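You operate a simulated robot arm through the tools that you are given. There is no shell and no other tool. Be economical: measure what you need, move in short steps, check, and stop when the job is done.

Carry out the task below with a simulated robot arm. There is one attempt and no reset: what you move stays moved.

TASK
Open the right drawer of the big table, fetch the green rubber ring from there and set it on top of the carton of fan guards and shut the drawer again. Then take the white drying bag from the top of the small table and put it on the fourth shelf from the bottom of the grey shelf unit. Then take the small black tub on the top of the grey table and put it away on the lower white wall shelf. Then take the name tag marked "Emre" and leave it on top of the perforated cover. Then fetch the tub labelled "fault" from the top of the grey table and set it on the roof of the open rack. Then put the red tape roll on the top of the right back desk. Then put the short steel nut on the top of the small drawer unit. Then put the orange carton on the top of the left back desk away on the top of the right front desk. Then take the red sign on the top of the right back desk and put it away on the top of the corner table. Then fetch the desk test card and set it on the grey book. Then lift the back flap of the low brown carton open. Keep to this order. Set down upright: small black tub, desk test card.

The check looks at the end state, three seconds after you hand in, the way a careful person would. Anything else that was tipped, shoved, dropped, spilled or broken makes it a failure. Lids that push on must go on centred and level and be pressed home; caps that screw on are set level and turned clockwise until they are tight.

THE ROBOT
A 6-joint arm with a four-finger gripper on a trunk, on a base that drives. Base frame: it is fixed to the floor where the robot stands at the start and does not move with it; the origin is under the middle of the robot, x ahead of it, y to its left, z up. Lengths are in m, angles in degrees, forces in N, time in s.
With the tool pointing down near the work surface it reaches from about 0.52 to 0.9 m from the robot's upright axis, wherever it stands. Its first joint turns from -166.0 to 166.0 degrees. Places, roughly: back flap of the low brown carton [-4.3, 2.9, 0.5]; carton of fan guards [1, 2.5, 0.75]; desk test card [-2, 4.5, 0.75]; fourth shelf of the grey shelf unit [-3.6, -0.4, 1.1]; green rubber ring [0.75, 0.25, 0.75]; green tub, red tub [-2.5, -0.25, 0.75]; grey book [0, 5.5, 1.25]; lower white wall shelf (98x23 cm) [-0.12, 5.5, 1.22]; name tag [-2.25, -0.25, 1]; orange carton [-2, 3.75, 0.75]; perforated cover (9x13x7 cm) [-2.1, 2.5, 0.8]; red sign [-2, 4.25, 0.75]; red tape roll (8x8x3 cm) [-1.9, 3, 0.7]; right drawer of the big table [0.7, 0.1, 0.7]; roof of the open rack [-4.2, 4.1, 1.9]; short steel nut (4x4x3 cm) [-1.4, 3, 0.8]; small black tub (8x8x8 cm) [-1.8, -0.1, 0.8]; top of the corner table [1, 5.1, 0.7]; top of the right back desk [-2.1, 4.8, 0.7]; top of the right front desk [-1.2, 4.8, 0.7]; top of the small drawer unit (20x16 cm) [1.12, 4.64, 0.88]; white drying bag [-1, 1, 0.75]. Payload 3.43 kg.
The tool frame sits at the grasp point between the pads (the TCP): z along the fingers, y along the line on which they close. The tips reach 0.03 m beyond it. The gripper opens to 0.12 m. The gripper's body begins 0.085 m behind the TCP.
Orientation is that of the tool frame in the base frame, as a unit quaternion [w, x, y, z]. With the fingers straight down and closing along the base's y, the tool's x points along the base's -x, its y along +y and its z along -z.

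THE INTERFACE
- The arm moves only by the tool arm_command. Its arguments are lists of equal length, an entry for each row: "translation": the shift along the base's x, y, z in m, a list of three; "dr": the turn, a rotation vector about the base's x, y, z in degrees, a list of three; "gripper": the opening, from 0 (shut) to 1 (fully open). In form: {"translation": [[x, y, z], ...], "dr": [[wx, wy, wz], ...], "gripper": [gripper, ...]}. A call has 1 to 12 rows; each row shifts and turns the commanded pose from where the row before left it. Each row takes 0.2 s and may step no farther than 0.05 m and 8.6 degrees from the row before; otherwise, or with a gripper value out of range, the whole call is refused. Where a pose cannot be reached the arm comes as near as it can. A force on the tool above 40 N (or 10 N above the force at the start of the call, whichever is more), or a blocked arm, ends the call early, and 0.2 s more pass. Each finger halts on what it meets, pressing with about 42 N; the grip force reading is that of the motor and also rises with nothing between the fingers. The clock runs only during rows and for 0.2 s after the last one: add rows that do not move to give the fingers time. It gives the time, the measured TCP pose, the force on the tool (base axes), the opening and the grip force at its end, in the units of the frame above (readings bear some noise), with the torque about the TCP (base axes, N m) and any sound that the robot's microphone picked up.
- Cameras (640 x 400 px; columns grow to the right, rows downward): "scene" is now at [0.0694, 0.1785, 1.4741]; the picture's right is [-0.25, -0.97, 0.00], its down [-0.39, 0.10, -0.92] and it looks along [0.89, -0.23, -0.40] (base axes); focal length 214 px, centre (320, 200). "wrist" rides on the gripper at [0.071, -0.017, -0.121] in the tool frame; the picture's right is [0.23, 0.97, 0.00], its down [-0.81, 0.19, -0.55] and it looks along [-0.54, 0.13, 0.83] (tool axes); focal length 275 px, centre (320, 200). There is no depth. A picture from a camera that has moved, and an enlarged one, comes with that camera's place and axes in the base frame and with its lens.
- grab_frame(camera): a new picture of that camera. The clock stands still meanwhile.
- slide_trunk(by): slides the trunk up (or, below 0, down) by that many m; the arm and the scene camera ride with it, the base frame stays. It gives what a move gives, with no picture.
- drive_base(legs): drives the robot by 1 to 6 legs, each [ahead, left, turn to the left] in m, m and degrees, along the robot's own axes; the way and the turn of a leg run together, so that a leg with both is an arc; at most 1.5 m and 180 degrees a leg. The arm and the cameras ride along, it lands a little off, and it stops where it bumps. It gives what a move gives.
- head_to(pan, tilt): turns the head with the scene camera to pan (to the left, within 120 degrees either way) and tilt (down, from -29 to 69), counted from straight ahead of the robot. It gives what a move gives.
- inspect(camera, box): a new picture of the part [left, top, right, bottom] of that camera's present view, enlarged. The clock stands still meanwhile.
- finish_job(): hands the job in; it is judged then, once.

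Go step by step. Nothing tells you exact positions but the pictures and the camera data: compare them with the known pose of the tool, close in by small moves and look again before you grip or let go. The budget is 556 turns and 360 pictures, counting those below and the enlarged ones. Unless the task says otherwise, let go and move clear before handing in.

The tools are called after "Request:" as a command line: name --argument value ..., lists and objects as JSON in quotes. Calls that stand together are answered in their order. arm_command: Moves the arm, as the interface text tells. Its arguments: {"type":"object","properties":{"translation":{"type":"array","items":{"type":"array","items":{"type":"number"}}},"dr":{"type":"array","items":{"type":"array","items":{"type":"number"}}},"gripper":{"type":"array","items":{"type":"number"}}},"required":["translation","dr","gripper"]} The other tools are called the same way: slide_trunk (by) slides the trunk up or down; drive_base (legs) drives the base; head_to (pan, tilt) turns the head that bears the scene camera; grab_frame (camera) takes a picture; inspect (camera, box) takes an enlarged picture of a part of a camera's view; finish_job () hands the job in.

At the start:

```text
time_s: 0.0
tcp_pos: [0.3941, 0.3765, 0.9771]
tool_rot: [0.0, 0.0, 1.0, 0.0]
ft_force: [-0.4, 0.1, 0.1]
torque: [0.03, 0.03, -0.02]
grip_width: 0.12
grip_force: 0.0
trunk travel left (down, up): [-0.025, 0.515]
robot x, y, heading: [-0.0029, 0.0009, -0.2]
head pan, tilt: [3.1, 68.8]
```

scene: 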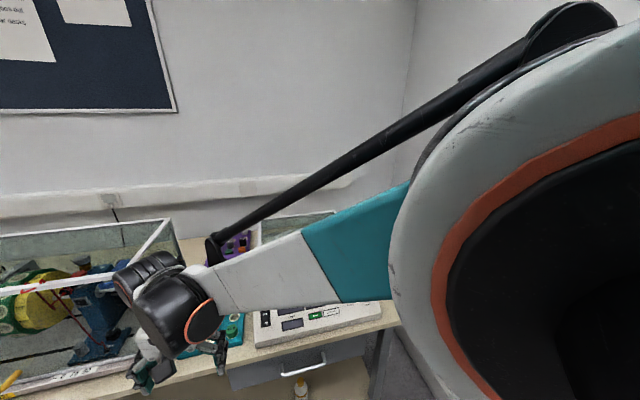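
wrist: 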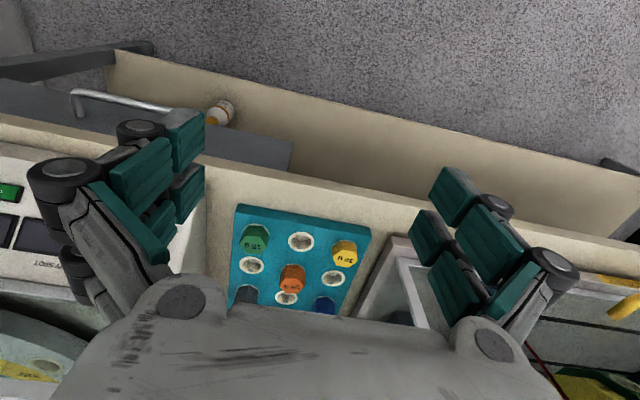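

I see the big table with its drawer ahead and right. First I look around to get the geometry.

Request:
head_to --pan 0 --tilt 45

Request:
grab_frame --camera "scene"

Request:
grab_frame --camera "wrist"

```text
time_s: 0.9
tcp_pos: [0.3956, 0.3769, 0.976]
tool_rot: [0.0, 0.0, 1.0, -0.001]
ft_force: [0.1, -0.2, -0.1]
torque: [0.0, -0.01, 0.01]
grip_width: 0.1199
grip_force: 0.0
trunk travel left (down, up): [-0.025, 0.515]
robot x, y, heading: [0.0041, -0.0002, 0.1]
head pan, tilt: [0.0, 45.0]
```

```text
357 pictures are left
camera scene: at [0.0693, 0.1786, 1.4733], right [-0.25, -0.97, 0.0], down [-0.39, 0.1, -0.91], along [0.89, -0.22, -0.41], focal length 214 px, centre (320, 200)
```

scene: 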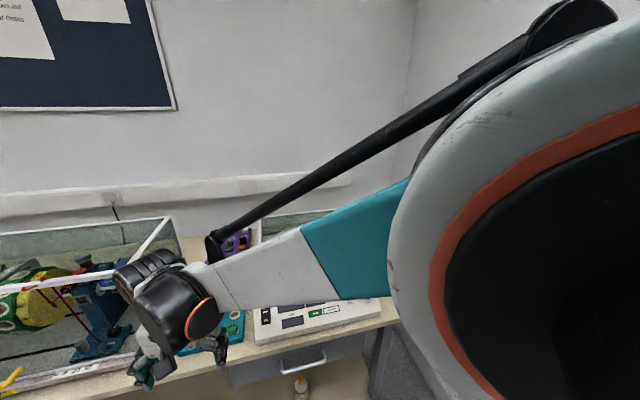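

```text
356 pictures are left
camera wrist: at [0.3236, 0.3602, 1.0964], right [-0.23, 0.97, 0.0], down [0.81, 0.19, 0.55], along [0.54, 0.13, -0.83], focal length 275 px, centre (320, 200)
```

wrist: 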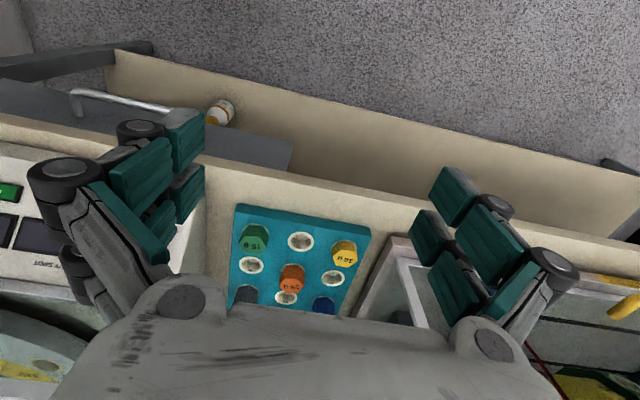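

The head reading changed but the view did not; I test the head with a big turn.

Request:
head_to --pan 60 --tilt 20

Request:
grab_frame --camera "scene"

```text
time_s: 2.2
tcp_pos: [0.3947, 0.376, 0.9767]
tool_rot: [0.0, 0.0, 1.0, 0.0]
ft_force: [-0.7, 0.1, -0.2]
torque: [-0.02, 0.01, 0.0]
grip_width: 0.1197
grip_force: 0.1
trunk travel left (down, up): [-0.025, 0.515]
robot x, y, heading: [0.0001, 0.0021, -0.1]
head pan, tilt: [60.0, 20.0]
```

```text
355 pictures are left
camera scene: at [0.0698, 0.1788, 1.4767], right [-0.24, -0.97, 0.0], down [-0.36, 0.09, -0.93], along [0.9, -0.23, -0.37], focal length 214 px, centre (320, 200)
```

scene: 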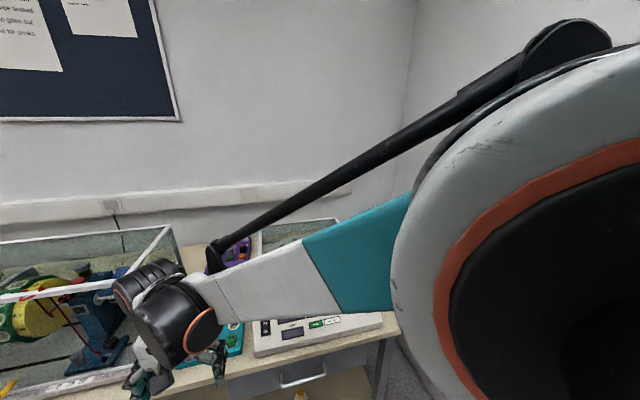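

The view only shifted slightly. I test again to see whether the head follows late.

Request:
head_to --pan -60 --tilt 60

Request:
grab_frame --camera "scene"

```text
time_s: 4.2
tcp_pos: [0.3965, 0.3765, 0.9765]
tool_rot: [-0.001, 0.0, 1.0, 0.0]
ft_force: [0.6, -0.3, -0.8]
torque: [0.03, 0.0, -0.01]
grip_width: 0.1197
grip_force: 0.1
trunk travel left (down, up): [-0.025, 0.515]
robot x, y, heading: [0.0032, 0.0019, -0.2]
head pan, tilt: [-60.0, 60.0]
```

```text
354 pictures are left
camera scene: at [0.0338, 0.1391, 1.4432], right [-0.75, -0.66, 0.0], down [-0.45, 0.52, -0.72], along [0.48, -0.55, -0.69], focal length 214 px, centre (320, 200)
```

scene: 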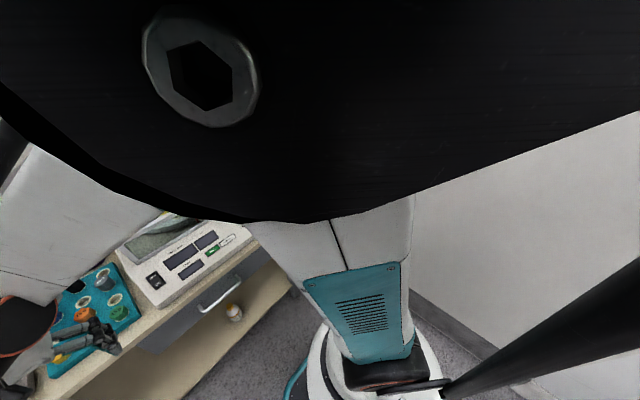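

Request:
grab_frame --camera "scene"

```text
353 pictures are left
camera scene: at [0.0338, 0.1391, 1.4432], right [-0.75, -0.66, 0.0], down [-0.45, 0.52, -0.72], along [0.48, -0.55, -0.69], focal length 214 px, centre (320, 200)
```

scene: 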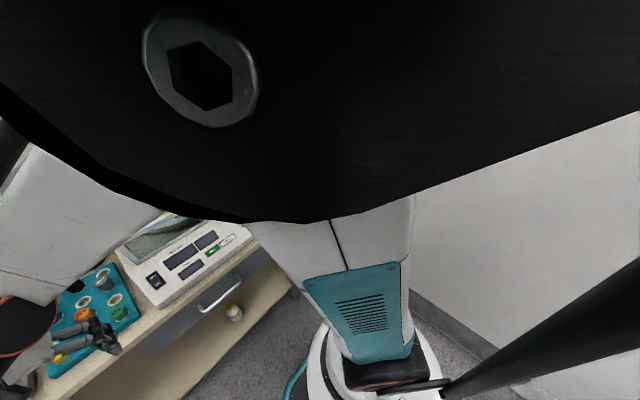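

Request:
head_to --pan 60 --tilt 20

```text
time_s: 6.2
tcp_pos: [0.394, 0.3766, 0.9764]
tool_rot: [0.0, 0.0, 1.0, 0.0]
ft_force: [0.7, -0.6, 0.1]
torque: [-0.04, -0.01, -0.02]
grip_width: 0.1202
grip_force: 0.1
trunk travel left (down, up): [-0.025, 0.515]
robot x, y, heading: [0.001, -0.0001, -0.2]
head pan, tilt: [60.0, 20.0]
```

Request:
grab_frame --camera "scene"

```text
352 pictures are left
camera scene: at [0.0699, 0.1789, 1.4769], right [-0.24, -0.97, 0.0], down [-0.36, 0.09, -0.93], along [0.9, -0.22, -0.37], focal length 214 px, centre (320, 200)
```

scene: 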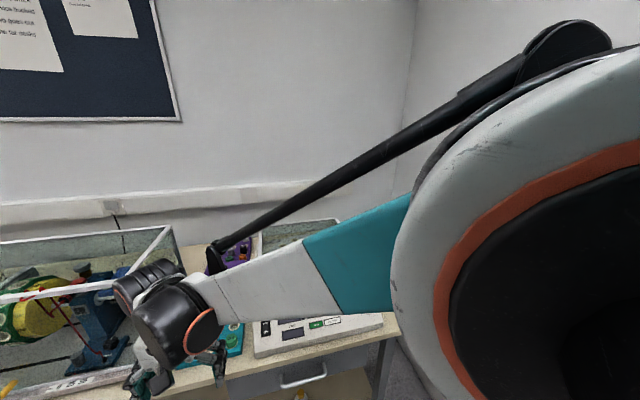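

Request:
head_to --pan -110 --tilt 10

```text
time_s: 8.8
tcp_pos: [0.395, 0.3758, 0.9772]
tool_rot: [0.0, 0.001, 1.0, 0.0]
ft_force: [0.2, 0.3, -0.4]
torque: [0.02, -0.01, 0.02]
grip_width: 0.12
grip_force: 0.1
trunk travel left (down, up): [-0.025, 0.515]
robot x, y, heading: [0.0027, -0.0, 0.2]
head pan, tilt: [-110.0, 10.0]
```

Request:
grab_frame --camera "scene"

```text
351 pictures are left
camera scene: at [0.0052, 0.1116, 1.4931], right [-0.96, -0.27, 0.0], down [-0.06, 0.2, -0.98], along [0.27, -0.94, -0.21], focal length 214 px, centre (320, 200)
```

scene: 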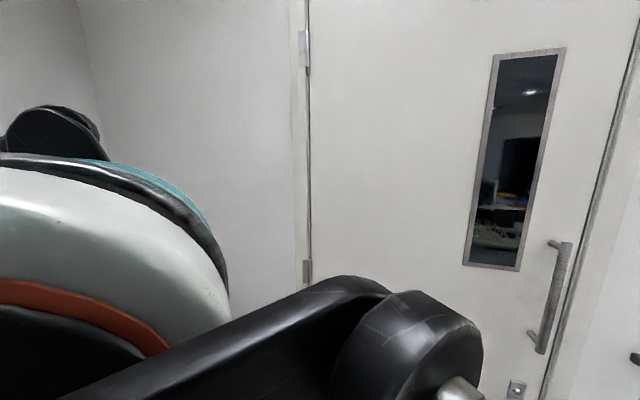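

Request:
head_to --pan 110 --tilt 10

```text
time_s: 11.9
tcp_pos: [0.3957, 0.3767, 0.9764]
tool_rot: [0.0, 0.0, 1.0, 0.0]
ft_force: [0.0, -0.1, 0.0]
torque: [0.01, 0.03, -0.02]
grip_width: 0.12
grip_force: 0.2
trunk travel left (down, up): [-0.025, 0.515]
robot x, y, heading: [0.0015, 0.0002, -0.1]
head pan, tilt: [110.0, 10.0]
```

Request:
grab_frame --camera "scene"

```text
350 pictures are left
camera scene: at [0.0701, 0.1791, 1.4957], right [-0.24, -0.97, 0.0], down [-0.17, 0.04, -0.98], along [0.96, -0.24, -0.18], focal length 214 px, centre (320, 200)
```

scene: 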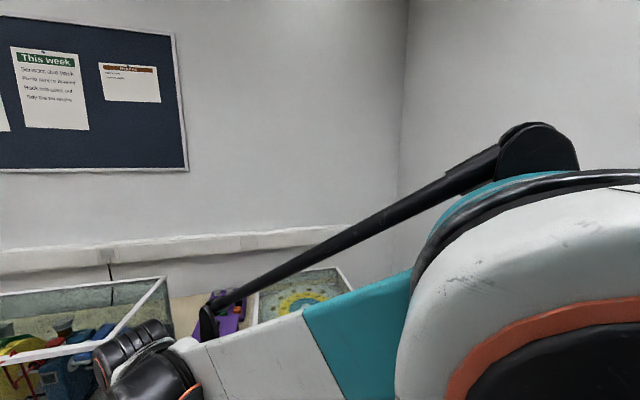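

The head does not follow fully in some directions, so I'll rely on the printed camera axes. I estimate the drawer handle at about (0.49, 0.13, 0.69). I back the robot up to leave room for the drawer.

Request:
drive_base --legs '[[-0.4, 0, 0]]'

Request:
head_to --pan -10 --tilt 30

Request:
grab_frame --camera "scene"

Request:
grab_frame --camera "wrist"

```text
time_s: 14.4
tcp_pos: [-0.0119, 0.3787, 0.9758]
tool_rot: [-0.001, -0.004, 1.0, 0.0]
ft_force: [0.6, 0.7, 0.4]
torque: [0.01, 0.02, 0.0]
grip_width: 0.1199
grip_force: 0.1
trunk travel left (down, up): [-0.025, 0.515]
robot x, y, heading: [-0.4001, -0.0035, 0.5]
head pan, tilt: [110.0, 10.0]
```

```text
time_s: 16.4
tcp_pos: [-0.0119, 0.3774, 0.9762]
tool_rot: [0.0, -0.003, 1.0, 0.0]
ft_force: [-0.4, 0.1, 0.2]
torque: [-0.03, -0.01, 0.04]
grip_width: 0.1202
grip_force: 0.2
trunk travel left (down, up): [-0.025, 0.515]
robot x, y, heading: [-0.4049, 0.0007, 0.5]
head pan, tilt: [-10.0, 30.0]
```

```text
349 pictures are left
camera scene: at [-0.3364, 0.1772, 1.4732], right [-0.24, -0.97, 0.0], down [-0.4, 0.1, -0.91], along [0.89, -0.22, -0.41], focal length 214 px, centre (320, 200)
```

scene: 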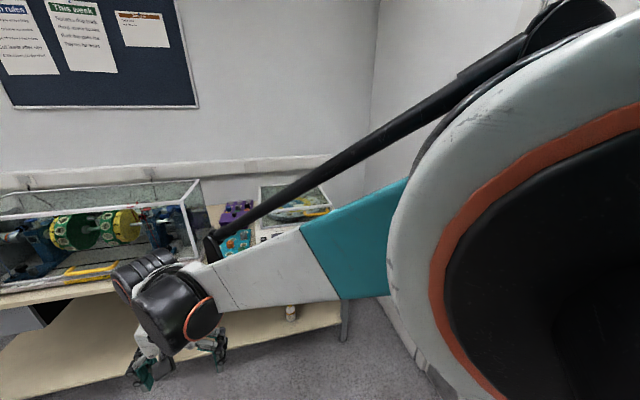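

```text
348 pictures are left
camera wrist: at [-0.0835, 0.3604, 1.0966], right [-0.24, 0.97, 0.0], down [0.81, 0.2, 0.55], along [0.54, 0.13, -0.83], focal length 275 px, centre (320, 200)
```

wrist: 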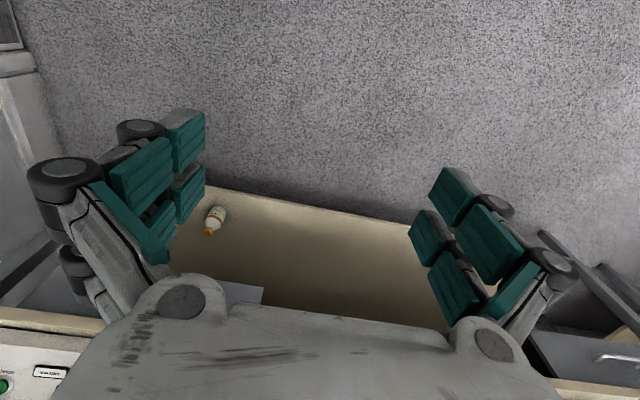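

I pitch the tool 45° forward and shift it right so the wrist camera looks at the drawer front.

Request:
arm_command --translation '[[0, -0.04, -0.02], [0, -0.04, -0.02], [0, -0.04, -0.02], [0, -0.04, -0.02], [0, -0.04, -0.02], [0, -0.04, -0.02]]' --dr '[[0, -7.5, 0], [0, -7.5, 0], [0, -7.5, 0], [0, -7.5, 0], [0, -7.5, 0], [0, -7.5, 0]]' --gripper '[1, 1, 1, 1, 1, 1]'

Request:
grab_frame --camera "wrist"

Request:
grab_frame --camera "scene"

```text
time_s: 17.8
tcp_pos: [-0.0048, 0.1416, 0.9034]
tool_rot: [0.383, -0.002, 0.924, -0.002]
ft_force: [0.2, 0.6, -0.3]
torque: [-0.04, 0.06, -0.06]
grip_width: 0.1202
grip_force: 0.1
out of reach, approached as far as the arm can: row 6
trunk travel left (down, up): [-0.025, 0.515]
robot x, y, heading: [-0.4052, -0.0045, 0.6]
head pan, tilt: [-10.0, 30.0]
```

```text
347 pictures are left
camera wrist: at [-0.1405, 0.1241, 0.9388], right [-0.17, 0.97, -0.17], down [0.18, 0.2, 0.96], along [0.97, 0.13, -0.21], focal length 275 px, centre (320, 200)
```

wrist: 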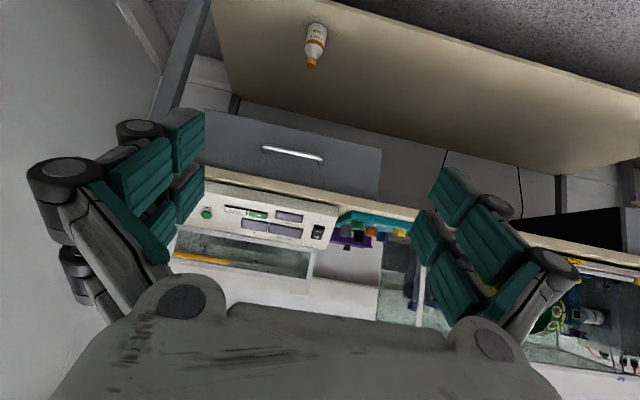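

```text
346 pictures are left
camera scene: at [-0.3428, 0.1609, 1.4695], right [-0.43, -0.9, 0.0], down [-0.4, 0.19, -0.9], along [0.81, -0.39, -0.44], focal length 214 px, centre (320, 200)
```

scene: 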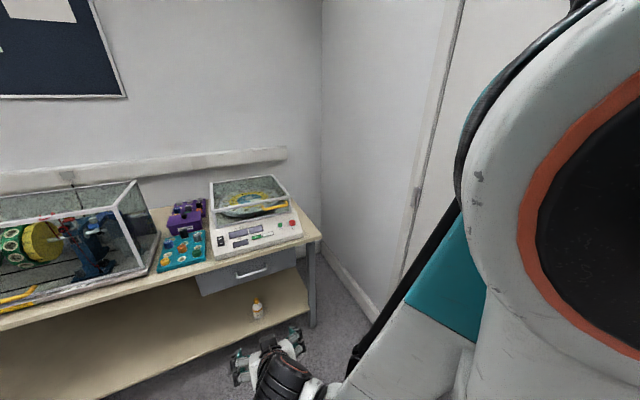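

The handle centre is at about (0.50, 0.12, 0.70), 14 cm long along y. I move forward, levelling the tool, then roll it so the fingers close vertically.

Request:
arm_command --translation '[[0.04, 0, -0.02], [0.04, 0, -0.02], [0.04, 0, -0.02], [0.04, 0, -0.02], [0.04, 0, -0.02], [0.04, 0, -0.02]]' --dr '[[0, -5, 0], [0, -5, 0], [0, -5, 0], [0, -5, 0], [0, -5, 0], [0, -5, 0]]' --gripper '[1, 1, 1, 1, 1, 1]'

Request:
arm_command --translation '[[0, 0, 0], [0, 0, 0], [0, 0, 0], [0, 0, 0], [0, 0, 0], [0, 0, 0], [0, 0, 0], [0, 0, 0], [0, 0, 0], [0, 0, 0], [0, 0, 0], [0, 0, 0]]' --dr '[[7.245, 0, -1.94], [7.245, 0, -1.94], [7.245, 0, -1.94], [7.245, 0, -1.94], [7.245, 0, -1.94], [7.245, 0, -1.94], [7.245, 0, -1.94], [7.245, 0, -1.94], [7.245, 0, -1.94], [7.245, 0, -1.94], [7.245, 0, -1.94], [7.245, 0, -1.94]]' --gripper '[1, 1, 1, 1, 1, 1, 1, 1, 1, 1, 1, 1]'

Request:
grab_frame --camera "wrist"

Request:
grab_frame --camera "scene"

```text
time_s: 19.2
tcp_pos: [0.2847, 0.166, 0.9188]
tool_rot: [0.608, -0.002, 0.794, -0.003]
ft_force: [-0.7, -0.1, 0.1]
torque: [0.02, 0.01, 0.01]
grip_width: 0.1196
grip_force: 0.1
out of reach, approached as far as the arm can: row 1, 2, 3, 4, 5, 6
trunk travel left (down, up): [-0.025, 0.515]
robot x, y, heading: [-0.406, -0.0041, 0.3]
head pan, tilt: [-10.0, 30.0]
```

```text
time_s: 21.8
tcp_pos: [0.2853, 0.1672, 0.9194]
tool_rot: [0.431, 0.56, 0.563, 0.429]
ft_force: [0.2, 1.0, 0.0]
torque: [0.0, 0.01, 0.01]
grip_width: 0.12
grip_force: 0.1
trunk travel left (down, up): [-0.025, 0.515]
robot x, y, heading: [-0.4023, -0.0023, 0.8]
head pan, tilt: [-10.0, 30.0]
```

```text
345 pictures are left
camera wrist: at [0.1633, 0.238, 0.9335], right [0.25, 0.23, 0.94], down [-0.48, -0.81, 0.33], along [0.84, -0.54, -0.09], focal length 275 px, centre (320, 200)
```

wrist: 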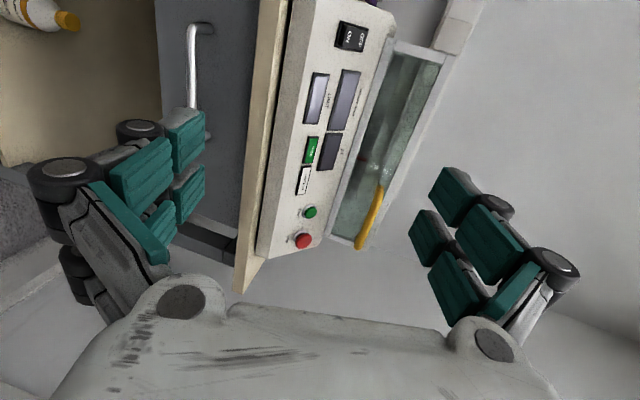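

```text
344 pictures are left
camera scene: at [-0.3367, 0.1847, 1.4638], right [-0.17, -0.99, 0.0], down [-0.49, 0.08, -0.87], along [0.85, -0.15, -0.5], focal length 214 px, centre (320, 200)
```

scene: 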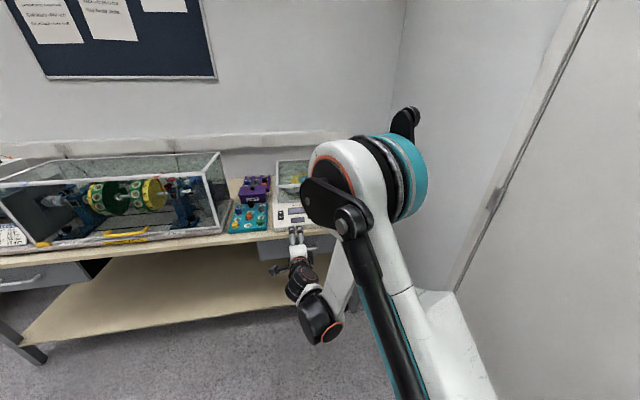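

The arm reoriented. Now I try lowering to the handle height.

Request:
arm_command --translation '[[0, -0.01, -0.04], [0, -0.01, -0.04], [0, -0.01, -0.04], [0, -0.01, -0.04], [0, 0, -0.04]]' --dr '[[0, 0, 0], [0, 0, 0], [0, 0, 0], [0, 0, 0], [0, 0, 0]]' --gripper '[1, 1, 1, 1, 1]'

```text
time_s: 23.0
tcp_pos: [0.3853, 0.1601, 0.8073]
tool_rot: [0.432, 0.559, 0.563, 0.429]
ft_force: [0.8, -1.2, -0.1]
torque: [-0.01, 0.0, 0.01]
grip_width: 0.1195
grip_force: 0.0
out of reach, approached as far as the arm can: row 1, 2, 3, 4, 5
trunk travel left (down, up): [-0.025, 0.515]
robot x, y, heading: [-0.4044, -0.0019, 0.5]
head pan, tilt: [-10.0, 30.0]
```

Horizontal tool needs more distance. I back up another 0.12 m and lower to handle height.

Request:
drive_base --legs '[[-0.13, 0, 0]]'

Request:
arm_command --translation '[[0.03, -0.01, -0.035], [0.03, -0.01, -0.035], [0.03, -0.01, -0.03]]' --dr '[[0, 0, 0], [0, 0, 0], [0, 0, 0]]' --gripper '[0.7, 0.5, 0.5]'

Request:
grab_frame --camera "wrist"

Request:
grab_frame --camera "scene"

```text
time_s: 24.3
tcp_pos: [0.2563, 0.158, 0.8086]
tool_rot: [0.432, 0.56, 0.563, 0.429]
ft_force: [0.0, 0.9, -0.6]
torque: [-0.02, -0.03, -0.03]
grip_width: 0.1198
grip_force: 0.1
trunk travel left (down, up): [-0.025, 0.515]
robot x, y, heading: [-0.5349, -0.0027, 0.2]
head pan, tilt: [-10.0, 30.0]
```

```text
time_s: 25.1
tcp_pos: [0.347, 0.1291, 0.7085]
tool_rot: [0.431, 0.56, 0.563, 0.428]
ft_force: [-1.4, 0.1, 0.4]
torque: [0.02, 0.03, 0.01]
grip_width: 0.0602
grip_force: 0.1
trunk travel left (down, up): [-0.025, 0.515]
robot x, y, heading: [-0.5318, -0.0013, 0.6]
head pan, tilt: [-10.0, 30.0]
```

```text
343 pictures are left
camera wrist: at [0.2253, 0.1997, 0.7224], right [0.25, 0.24, 0.94], down [-0.48, -0.81, 0.33], along [0.84, -0.54, -0.09], focal length 275 px, centre (320, 200)
```

wrist: 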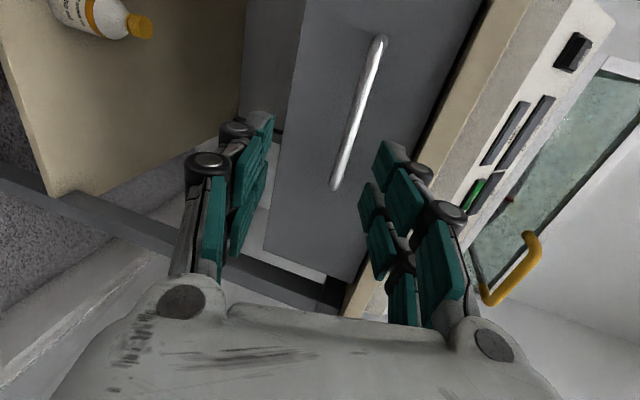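

```text
342 pictures are left
camera scene: at [-0.4658, 0.1841, 1.4637], right [-0.17, -0.99, 0.0], down [-0.49, 0.08, -0.87], along [0.85, -0.15, -0.5], focal length 214 px, centre (320, 200)
```

scene: 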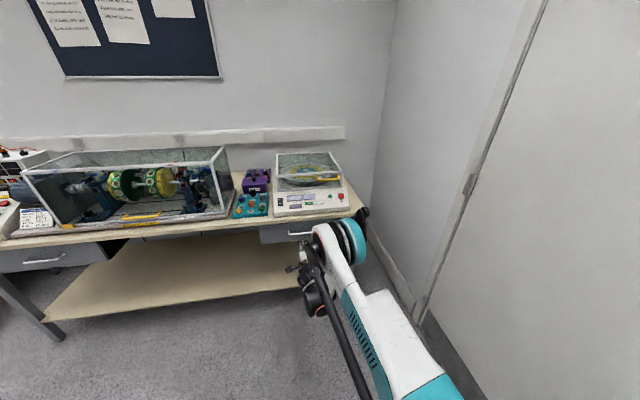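

The handle is at z≈0.704, y 0.045–0.195. I advance with fingers above and below it and close.

Request:
arm_command --translation '[[0.045, -0.003, -0.001], [0.045, -0.003, -0.001], [0.03, -0.002, -0.002], [0.02, 0, 0]]' --dr '[[0, 0, 0], [0, 0, 0], [0, 0, 0], [0, 0, 0]]' --gripper '[0.5, 0.5, 0.5, 0.5]'

Request:
grab_frame --camera "wrist"

```text
time_s: 26.1
tcp_pos: [0.4737, 0.1192, 0.7189]
tool_rot: [0.431, 0.56, 0.562, 0.429]
ft_force: [0.6, -0.1, 0.5]
torque: [0.02, -0.04, 0.01]
grip_width: 0.06
grip_force: 0.1
out of reach, approached as far as the arm can: row 3, 4
trunk travel left (down, up): [-0.025, 0.515]
robot x, y, heading: [-0.5319, -0.0025, 0.4]
head pan, tilt: [-10.0, 30.0]
```

```text
341 pictures are left
camera wrist: at [0.352, 0.1902, 0.7337], right [0.25, 0.24, 0.94], down [-0.48, -0.81, 0.33], along [0.84, -0.54, -0.09], focal length 275 px, centre (320, 200)
```

wrist: 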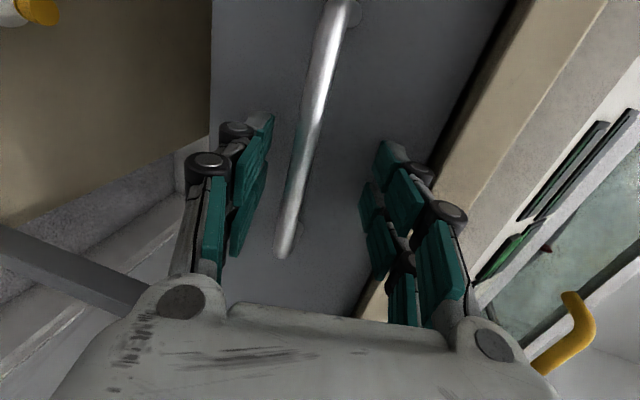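

Request:
drive_base --legs '[[0.03, 0, 0]]'

Request:
arm_command --translation '[[-0.008, 0, -0.012], [0, 0, 0]]' --dr '[[0, 0, 0], [0, 0, 0]]' --gripper '[0.5, 0.5]'

Request:
grab_frame --camera "wrist"

```text
time_s: 26.9
tcp_pos: [0.481, 0.1183, 0.7222]
tool_rot: [0.431, 0.559, 0.563, 0.43]
ft_force: [-17.5, -1.6, 8.4]
torque: [0.03, -0.79, -0.12]
grip_width: 0.0659
grip_force: 4.2
trunk travel left (down, up): [-0.025, 0.515]
robot x, y, heading: [-0.5262, -0.0004, 0.3]
head pan, tilt: [-10.0, 30.0]
stopped in leg 1: the force on the tool passed its limit at 74 N (the readings are from after the stop); the commanded pose is now the measured one
```

```text
time_s: 27.5
tcp_pos: [0.4713, 0.1202, 0.7113]
tool_rot: [0.431, 0.56, 0.562, 0.429]
ft_force: [0.5, -0.6, 0.1]
torque: [0.0, 0.03, 0.04]
grip_width: 0.0599
grip_force: 0.1
out of reach, approached as far as the arm can: row 1
trunk travel left (down, up): [-0.025, 0.515]
robot x, y, heading: [-0.5224, -0.0045, 0.3]
head pan, tilt: [-10.0, 30.0]
```

```text
340 pictures are left
camera wrist: at [0.3506, 0.1899, 0.7251], right [0.25, 0.24, 0.94], down [-0.48, -0.81, 0.33], along [0.84, -0.54, -0.09], focal length 275 px, centre (320, 200)
```

wrist: 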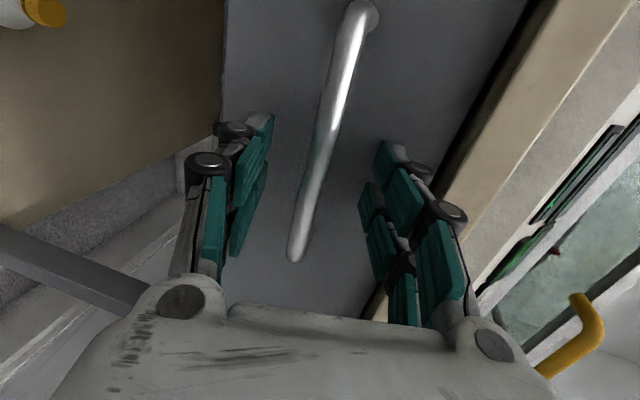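

The handle is at x≈0.482; the fingers straddle it. Close.

Request:
arm_command --translation '[[0.003, 0, -0.004], [0, 0, 0], [0, 0, 0], [0, 0, 0]]' --dr '[[0, 0, 0], [0, 0, 0], [0, 0, 0], [0, 0, 0]]' --gripper '[0.5, 0, 0, 0]'

Request:
grab_frame --camera "wrist"

```text
time_s: 28.6
tcp_pos: [0.4711, 0.1186, 0.7077]
tool_rot: [0.429, 0.561, 0.564, 0.428]
ft_force: [-1.4, 0.9, -13.5]
torque: [0.56, 0.08, 0.4]
grip_width: 0.011
grip_force: 44.0
out of reach, approached as far as the arm can: row 1
trunk travel left (down, up): [-0.025, 0.515]
robot x, y, heading: [-0.5253, -0.0026, 0.3]
head pan, tilt: [-10.0, 30.0]
stopped in row 4: the force on the tool passed its limit at 42 N (the readings are from after the stop); the commanded pose is now the measured one
```

```text
339 pictures are left
camera wrist: at [0.3501, 0.1901, 0.7223], right [0.26, 0.23, 0.94], down [-0.48, -0.81, 0.34], along [0.84, -0.54, -0.1], focal length 275 px, centre (320, 200)
```

wrist: 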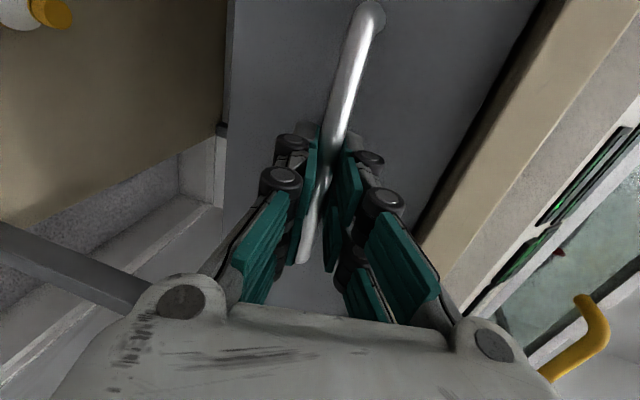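

The handle is gripped. Pull by driving back.

Request:
drive_base --legs '[[-0.14, 0, 0]]'

Request:
drive_base --legs '[[-0.12, 0, 0]]'

Request:
grab_frame --camera "scene"

```text
time_s: 29.9
tcp_pos: [0.3307, 0.1194, 0.7066]
tool_rot: [0.429, 0.561, 0.564, 0.427]
ft_force: [-0.5, 8.2, -19.7]
torque: [0.69, 0.16, 0.33]
grip_width: 0.0104
grip_force: 44.9
trunk travel left (down, up): [-0.025, 0.515]
robot x, y, heading: [-0.664, -0.0027, 0.1]
head pan, tilt: [-10.0, 30.0]
```

```text
time_s: 30.8
tcp_pos: [0.3173, 0.1186, 0.7068]
tool_rot: [0.429, 0.562, 0.564, 0.426]
ft_force: [1.3, 0.6, 7.5]
torque: [0.25, -0.05, -0.61]
grip_width: 0.0111
grip_force: 44.2
trunk travel left (down, up): [-0.025, 0.515]
robot x, y, heading: [-0.676, -0.0043, 0.4]
head pan, tilt: [-10.0, 30.0]
stopped in leg 1: the robot was blocked; the commanded pose is now the measured one
```

```text
338 pictures are left
camera scene: at [-0.6081, 0.184, 1.4638], right [-0.16, -0.99, 0.0], down [-0.49, 0.08, -0.87], along [0.85, -0.14, -0.5], focal length 214 px, centre (320, 200)
```

scene: 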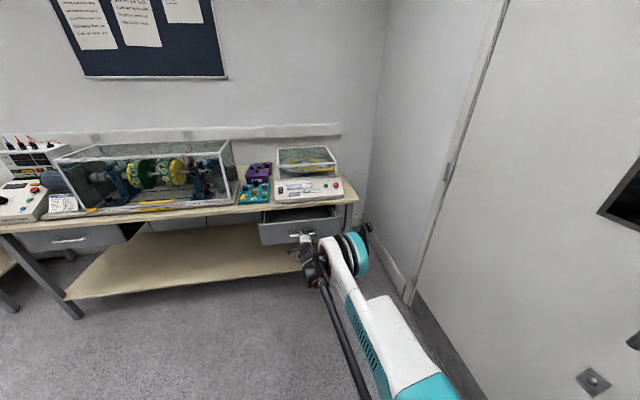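

The drawer is open about 15 cm. Release and back off with the base.

Request:
arm_command --translation '[[0, 0, 0], [0, 0, 0], [0, 0, 0]]' --dr '[[0, 0, 0], [0, 0, 0], [0, 0, 0]]' --gripper '[0.5, 0.5, 0.5]'

Request:
drive_base --legs '[[-0.1, 0, 0]]'

Request:
arm_command --translation '[[0, 0, 0.045], [0, 0, 0.045], [0, 0, 0.045], [0, 0, 0.045], [0, 0, 0.04]]' --dr '[[0, 0, 0], [0, 0, 0], [0, 0, 0], [0, 0, 0], [0, 0, 0]]' --gripper '[1, 1, 1, 1, 1]'

Request:
grab_frame --camera "scene"

```text
time_s: 31.6
tcp_pos: [0.3175, 0.1188, 0.7049]
tool_rot: [0.429, 0.563, 0.564, 0.425]
ft_force: [-0.3, 0.3, -0.3]
torque: [0.02, -0.02, 0.0]
grip_width: 0.0602
grip_force: 0.1
trunk travel left (down, up): [-0.025, 0.515]
robot x, y, heading: [-0.6759, -0.0039, 0.5]
head pan, tilt: [-10.0, 30.0]
```

```text
time_s: 32.3
tcp_pos: [0.3186, 0.1212, 0.7062]
tool_rot: [0.429, 0.563, 0.564, 0.425]
ft_force: [0.1, -0.3, -1.5]
torque: [0.0, 0.01, -0.01]
grip_width: 0.0598
grip_force: 0.2
trunk travel left (down, up): [-0.025, 0.515]
robot x, y, heading: [-0.6757, -0.0013, 0.6]
head pan, tilt: [-10.0, 30.0]
stopped in leg 1: the robot was blocked; the commanded pose is now the measured one
```

```text
time_s: 33.5
tcp_pos: [0.3154, 0.1202, 0.9286]
tool_rot: [0.429, 0.563, 0.564, 0.425]
ft_force: [0.0, 0.1, -0.9]
torque: [0.0, -0.04, -0.01]
grip_width: 0.1201
grip_force: 0.0
trunk travel left (down, up): [-0.025, 0.515]
robot x, y, heading: [-0.6756, -0.0054, 0.6]
head pan, tilt: [-10.0, 30.0]
```

```text
337 pictures are left
camera scene: at [-0.6073, 0.1847, 1.4638], right [-0.16, -0.99, 0.0], down [-0.49, 0.08, -0.87], along [0.85, -0.14, -0.5], focal length 214 px, centre (320, 200)
```

scene: 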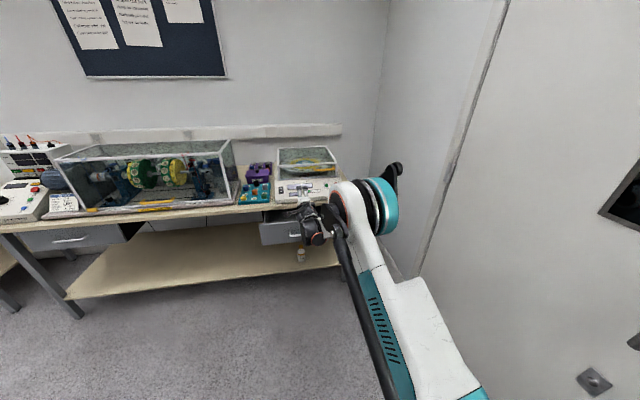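

Something behind blocks the base, but the drawer is open. I drive forward 0.3, turn the tool back down above the drawer, and look.

Request:
arm_command --translation '[[-0.03, 0, 0.01], [-0.03, 0, 0.01], [-0.03, 0, 0.01], [-0.03, 0, 0.01], [-0.03, 0, 0.01], [-0.03, 0, 0.01], [0, 0, 0], [0, 0, 0], [0, 0, 0], [0, 0, 0], [0, 0, 0], [0, 0, 0]]' --dr '[[-7.245, 0, 1.94], [-7.245, 0, 1.94], [-7.245, 0, 1.94], [-7.245, 0, 1.94], [-7.245, 0, 1.94], [-7.245, 0, 1.94], [-7.245, 0, 1.94], [-7.245, 0, 1.94], [-7.245, 0, 1.94], [-7.245, 0, 1.94], [-7.245, 0, 1.94], [-7.245, 0, 1.94]]' --gripper '[1, 1, 1, 1, 1, 1, 1, 1, 1, 1, 1, 1]'

Request:
arm_command --translation '[[0, 0, 0.01], [0, 0, 0.01], [0, 0, 0], [0, 0, 0], [0, 0, 0], [0, 0, 0], [0, 0, 0], [0, 0, 0], [0, 0, 0], [0, 0, 0]]' --dr '[[0, 7.5, 0], [0, 7.5, 0], [0, 7.5, 0], [0, 7.5, 0], [0, 7.5, 0], [0, 7.5, 0], [0, 7.5, 0], [0, 7.5, 0], [0, 7.5, 0], [0, 7.5, 0]]' --gripper '[1, 1, 1, 1, 1, 1, 1, 1, 1, 1]'

Request:
drive_base --legs '[[0.28, 0, 0]]'

Request:
grab_frame --camera "wrist"

Request:
grab_frame --camera "scene"

```text
time_s: 36.1
tcp_pos: [0.138, 0.1212, 0.9864]
tool_rot: [0.61, 0.0, 0.793, -0.007]
ft_force: [0.0, 0.8, 0.8]
torque: [0.01, 0.01, 0.0]
grip_width: 0.12
grip_force: 0.0
trunk travel left (down, up): [-0.025, 0.515]
robot x, y, heading: [-0.674, -0.0022, 0.4]
head pan, tilt: [-10.0, 30.0]
```

```text
time_s: 38.3
tcp_pos: [0.1372, 0.1207, 1.0068]
tool_rot: [0.0, -0.004, 1.0, -0.006]
ft_force: [0.0, -0.2, -0.4]
torque: [-0.03, -0.02, -0.02]
grip_width: 0.1197
grip_force: 0.0
trunk travel left (down, up): [-0.025, 0.515]
robot x, y, heading: [-0.6766, -0.0004, 0.6]
head pan, tilt: [-10.0, 30.0]
```

```text
time_s: 40.2
tcp_pos: [0.4175, 0.1208, 1.0066]
tool_rot: [0.002, -0.003, 1.0, -0.006]
ft_force: [-0.2, -0.1, 0.2]
torque: [0.01, 0.0, -0.02]
grip_width: 0.1199
grip_force: 0.0
trunk travel left (down, up): [-0.025, 0.515]
robot x, y, heading: [-0.3919, 0.002, 0.3]
head pan, tilt: [-10.0, 30.0]
```

```text
336 pictures are left
camera wrist: at [0.3453, 0.1046, 1.1263], right [-0.23, 0.97, -0.01], down [0.81, 0.2, 0.55], along [0.54, 0.12, -0.83], focal length 275 px, centre (320, 200)
```

wrist: 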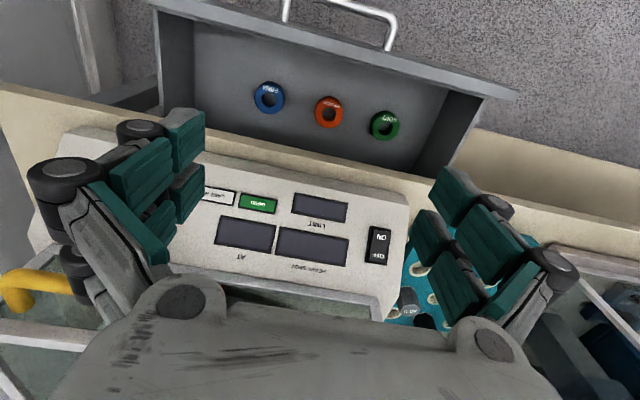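

```text
335 pictures are left
camera scene: at [-0.3278, 0.187, 1.4637], right [-0.17, -0.99, 0.0], down [-0.49, 0.08, -0.87], along [0.85, -0.14, -0.5], focal length 214 px, centre (320, 200)
```

scene: 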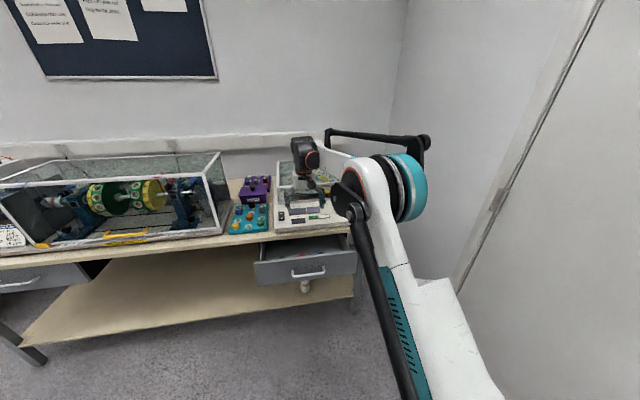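

Three rings in the drawer: blue, orange, green. I look closer at the green one and its height.

Request:
inspect --camera "wrist" --box '[240, 60, 480, 200]'

Request:
arm_command --translation '[[-0.01, 0.04, -0.05], [-0.01, 0.04, -0.05], [0, 0.035, -0.03]]' --dr '[[0, -4, 0], [0, -4, 0], [0, -4, 0]]' --gripper '[0.8, 0.6, 0.6]'

Request:
grab_frame --camera "wrist"

```text
2.67 times, centred on (360, 130) of wrist
camera zoom: at [0.3453, 0.1046, 1.1263], right [-0.23, 0.97, -0.01], down [0.81, 0.2, 0.55], along [0.54, 0.12, -0.83], focal length 734 px, centre (213, 387)
```

zoom: 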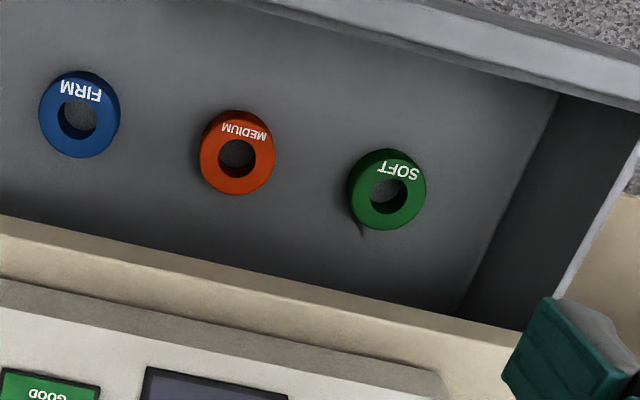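

```text
refused: row 1 steps farther than a row can; nothing moved
```

```text
333 pictures are left
camera wrist: at [0.3453, 0.1046, 1.1263], right [-0.23, 0.97, -0.01], down [0.81, 0.2, 0.55], along [0.54, 0.12, -0.83], focal length 275 px, centre (320, 200)
```

wrist: 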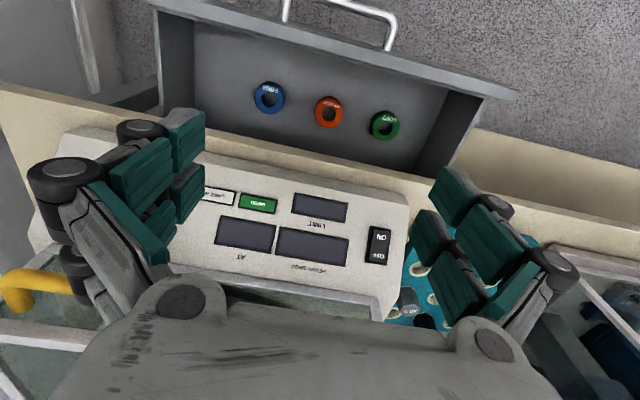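

Request:
arm_command --translation '[[-0.005, 0.03, -0.035], [-0.005, 0.03, -0.035], [-0.005, 0.03, -0.035], [0, 0.025, -0.03]]' --dr '[[0, -4, 0], [0, -4, 0], [0, -4, 0], [0, 0, 0]]' --gripper '[0.8, 0.6, 0.6, 0.6]'

Request:
grab_frame --camera "wrist"

```text
time_s: 41.2
tcp_pos: [0.4025, 0.2343, 0.8723]
tool_rot: [0.106, 0.0, 0.994, -0.007]
ft_force: [0.5, -1.0, 0.6]
torque: [0.03, -0.02, -0.01]
grip_width: 0.0719
grip_force: 0.0
trunk travel left (down, up): [-0.025, 0.515]
robot x, y, heading: [-0.3959, 0.0006, 0.2]
head pan, tilt: [-10.0, 30.0]
```

```text
332 pictures are left
camera wrist: at [0.307, 0.2199, 0.9749], right [-0.22, 0.97, -0.06], down [0.68, 0.2, 0.71], along [0.7, 0.12, -0.7], focal length 275 px, centre (320, 200)
```

wrist: 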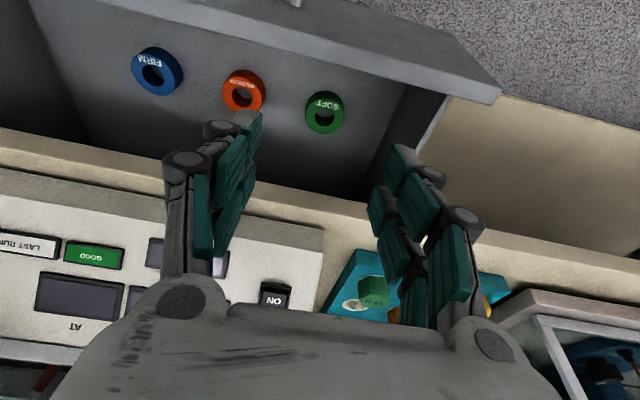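

Green ring ("SOFT") is at about (0.47, 0.245, 0.66). I descend above it.

Request:
arm_command --translation '[[0.016, 0.003, -0.04], [0.016, 0.003, -0.04], [0.016, 0.003, -0.04], [0.014, 0.002, -0.04]]' --dr '[[0, 0, 0], [0, 0, 0], [0, 0, 0], [0, 0, 0]]' --gripper '[0.6, 0.6, 0.6, 0.6]'

Request:
grab_frame --camera "wrist"

```text
time_s: 42.2
tcp_pos: [0.4658, 0.2465, 0.7113]
tool_rot: [0.107, -0.001, 0.994, -0.006]
ft_force: [-0.3, -0.8, -0.2]
torque: [0.04, 0.01, 0.0]
grip_width: 0.0718
grip_force: 0.1
trunk travel left (down, up): [-0.025, 0.515]
robot x, y, heading: [-0.3957, 0.0026, 0.5]
head pan, tilt: [-10.0, 30.0]
```

```text
331 pictures are left
camera wrist: at [0.3698, 0.2312, 0.8128], right [-0.23, 0.97, -0.06], down [0.68, 0.2, 0.71], along [0.7, 0.12, -0.7], focal length 275 px, centre (320, 200)
```

wrist: 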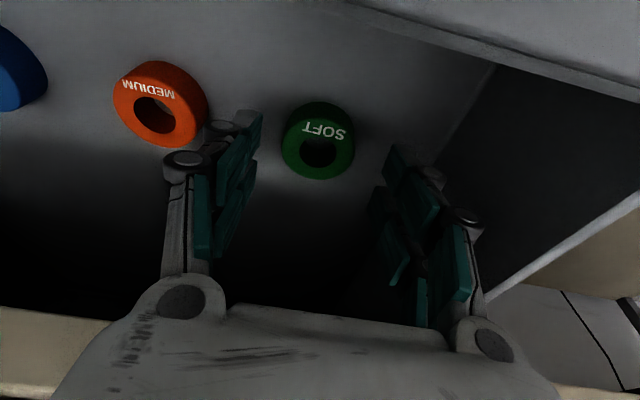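

Request:
arm_command --translation '[[-0.003, 0, -0.02], [0, 0, -0.012]]' --dr '[[0, 0, 0], [0, 0, 0]]' --gripper '[0.6, 0.6]'

Request:
inspect --camera "wrist" --box '[160, 60, 480, 260]'

```text
time_s: 42.8
tcp_pos: [0.4611, 0.2481, 0.6781]
tool_rot: [0.106, -0.001, 0.994, -0.007]
ft_force: [0.0, 1.0, 0.2]
torque: [-0.03, 0.01, -0.01]
grip_width: 0.0718
grip_force: 0.1
trunk travel left (down, up): [-0.025, 0.515]
robot x, y, heading: [-0.3986, 0.0002, 0.0]
head pan, tilt: [-10.0, 30.0]
```

```text
2.00 times, centred on (320, 160) of wrist
camera zoom: at [0.3656, 0.2317, 0.7813], right [-0.23, 0.97, -0.06], down [0.68, 0.2, 0.71], along [0.7, 0.12, -0.7], focal length 551 px, centre (320, 280)
```

zoom: 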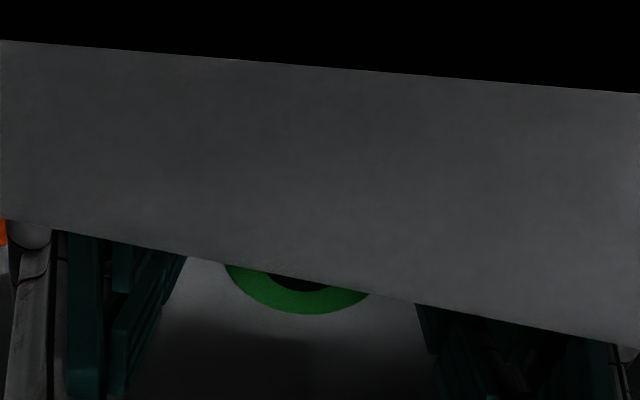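

Request:
arm_command --translation '[[0.003, -0.002, -0.008], [0, 0, 0], [0, 0, 0], [0, 0, 0]]' --dr '[[0, 0, 0], [0, 0, 0], [0, 0, 0], [0, 0, 0]]' --gripper '[0.6, 0, 0, 0]'

```text
time_s: 43.4
tcp_pos: [0.4625, 0.2555, 0.68]
tool_rot: [0.11, -0.004, 0.994, 0.0]
ft_force: [1.2, 23.3, 50.1]
torque: [2.06, 0.81, -0.38]
grip_width: 0.0461
grip_force: 45.0
trunk travel left (down, up): [-0.025, 0.515]
robot x, y, heading: [-0.3936, -0.0014, 0.4]
head pan, tilt: [-10.0, 30.0]
stopped in row 2: the force on the tool passed its limit at 64 N (the readings are from after the stop); the commanded pose is now the measured one
```

Request:
arm_command --translation '[[0, 0, 0.003], [0, 0, 0.003], [0, 0, 0]]' --dr '[[0, 0, 0], [0, 0, 0], [0, 0, 0]]' --gripper '[0, 0, 0]'

Request:
inspect --camera "wrist" --box '[160, 60, 480, 260]'

```text
time_s: 44.2
tcp_pos: [0.4646, 0.2479, 0.6804]
tool_rot: [0.107, -0.002, 0.994, -0.004]
ft_force: [-1.4, 8.8, 20.1]
torque: [0.83, 0.41, -0.11]
grip_width: 0.046
grip_force: 42.1
trunk travel left (down, up): [-0.025, 0.515]
robot x, y, heading: [-0.3989, -0.0002, 0.6]
head pan, tilt: [-10.0, 30.0]
```

```text
2.00 times, centred on (320, 160) of wrist
camera zoom: at [0.3682, 0.2311, 0.782], right [-0.23, 0.97, -0.06], down [0.67, 0.2, 0.71], along [0.7, 0.12, -0.7], focal length 551 px, centre (320, 280)
```

zoom: 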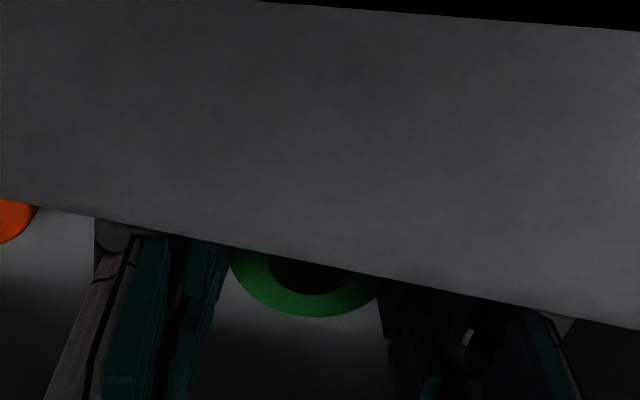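

The ring is gripped. Lift straight up.

Request:
arm_command --translation '[[0, 0, 0.02], [0, 0, 0.04], [0, 0, 0.04], [0, 0, 0.04], [-0.02, 0, 0.04], [-0.02, 0, 0.04]]' --dr '[[0, 0, 0], [0, 0, 0], [0, 0, 0], [0, 0, 0], [0, 0, 0], [0, 0, 0]]' --gripper '[0, 0, 0, 0, 0, 0]'

Request:
grab_frame --camera "wrist"

Request:
grab_frame --camera "scene"

```text
time_s: 45.6
tcp_pos: [0.4252, 0.2487, 0.9]
tool_rot: [0.107, -0.002, 0.994, -0.003]
ft_force: [0.4, -0.2, -0.2]
torque: [-0.01, 0.05, -0.03]
grip_width: 0.0001
grip_force: 33.0
trunk travel left (down, up): [-0.025, 0.515]
robot x, y, heading: [-0.3958, 0.0007, 0.3]
head pan, tilt: [-10.0, 30.0]
```

```text
328 pictures are left
camera wrist: at [0.33, 0.2321, 1.0031], right [-0.23, 0.97, -0.06], down [0.67, 0.2, 0.71], along [0.7, 0.12, -0.7], focal length 275 px, centre (320, 200)
```

wrist: 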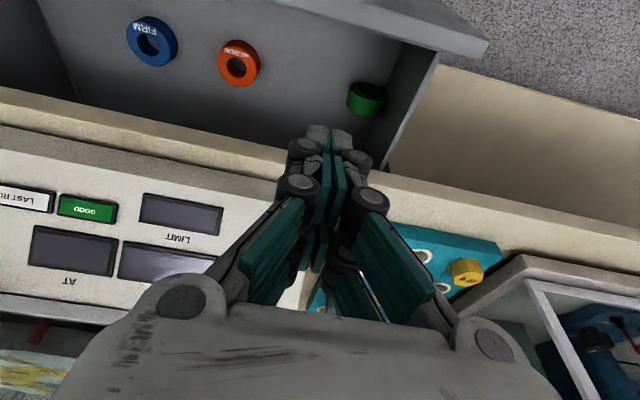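

```text
327 pictures are left
camera scene: at [-0.3274, 0.1873, 1.4638], right [-0.17, -0.99, 0.0], down [-0.49, 0.08, -0.87], along [0.85, -0.14, -0.5], focal length 214 px, centre (320, 200)
```

scene: 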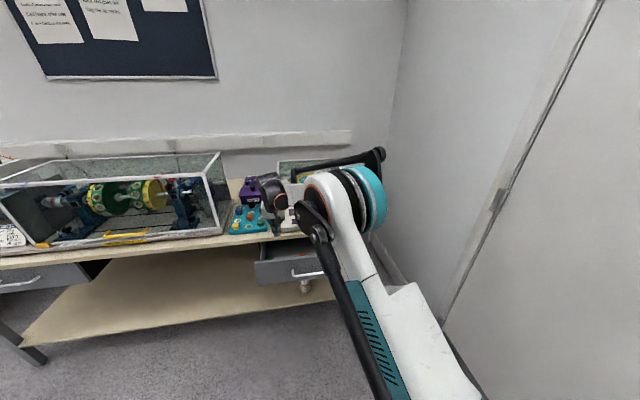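

The ring slipped out and moved. Look closer.

Request:
inspect --camera "wrist" --box '[300, 40, 460, 140]'

```text
4.00 times, centred on (380, 90) of wrist
camera zoom: at [0.33, 0.2321, 1.0031], right [-0.23, 0.97, -0.06], down [0.67, 0.2, 0.71], along [0.7, 0.12, -0.7], focal length 1101 px, centre (80, 640)
```

zoom: 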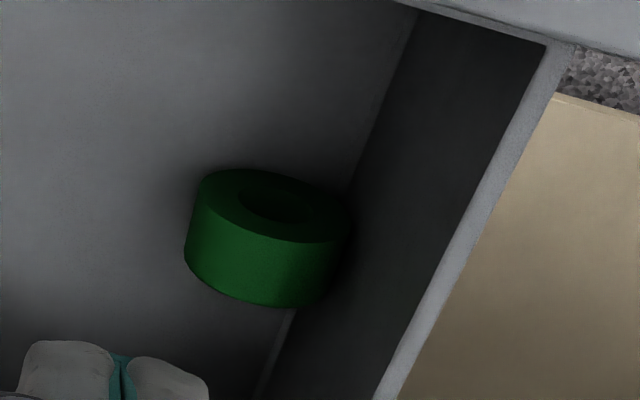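

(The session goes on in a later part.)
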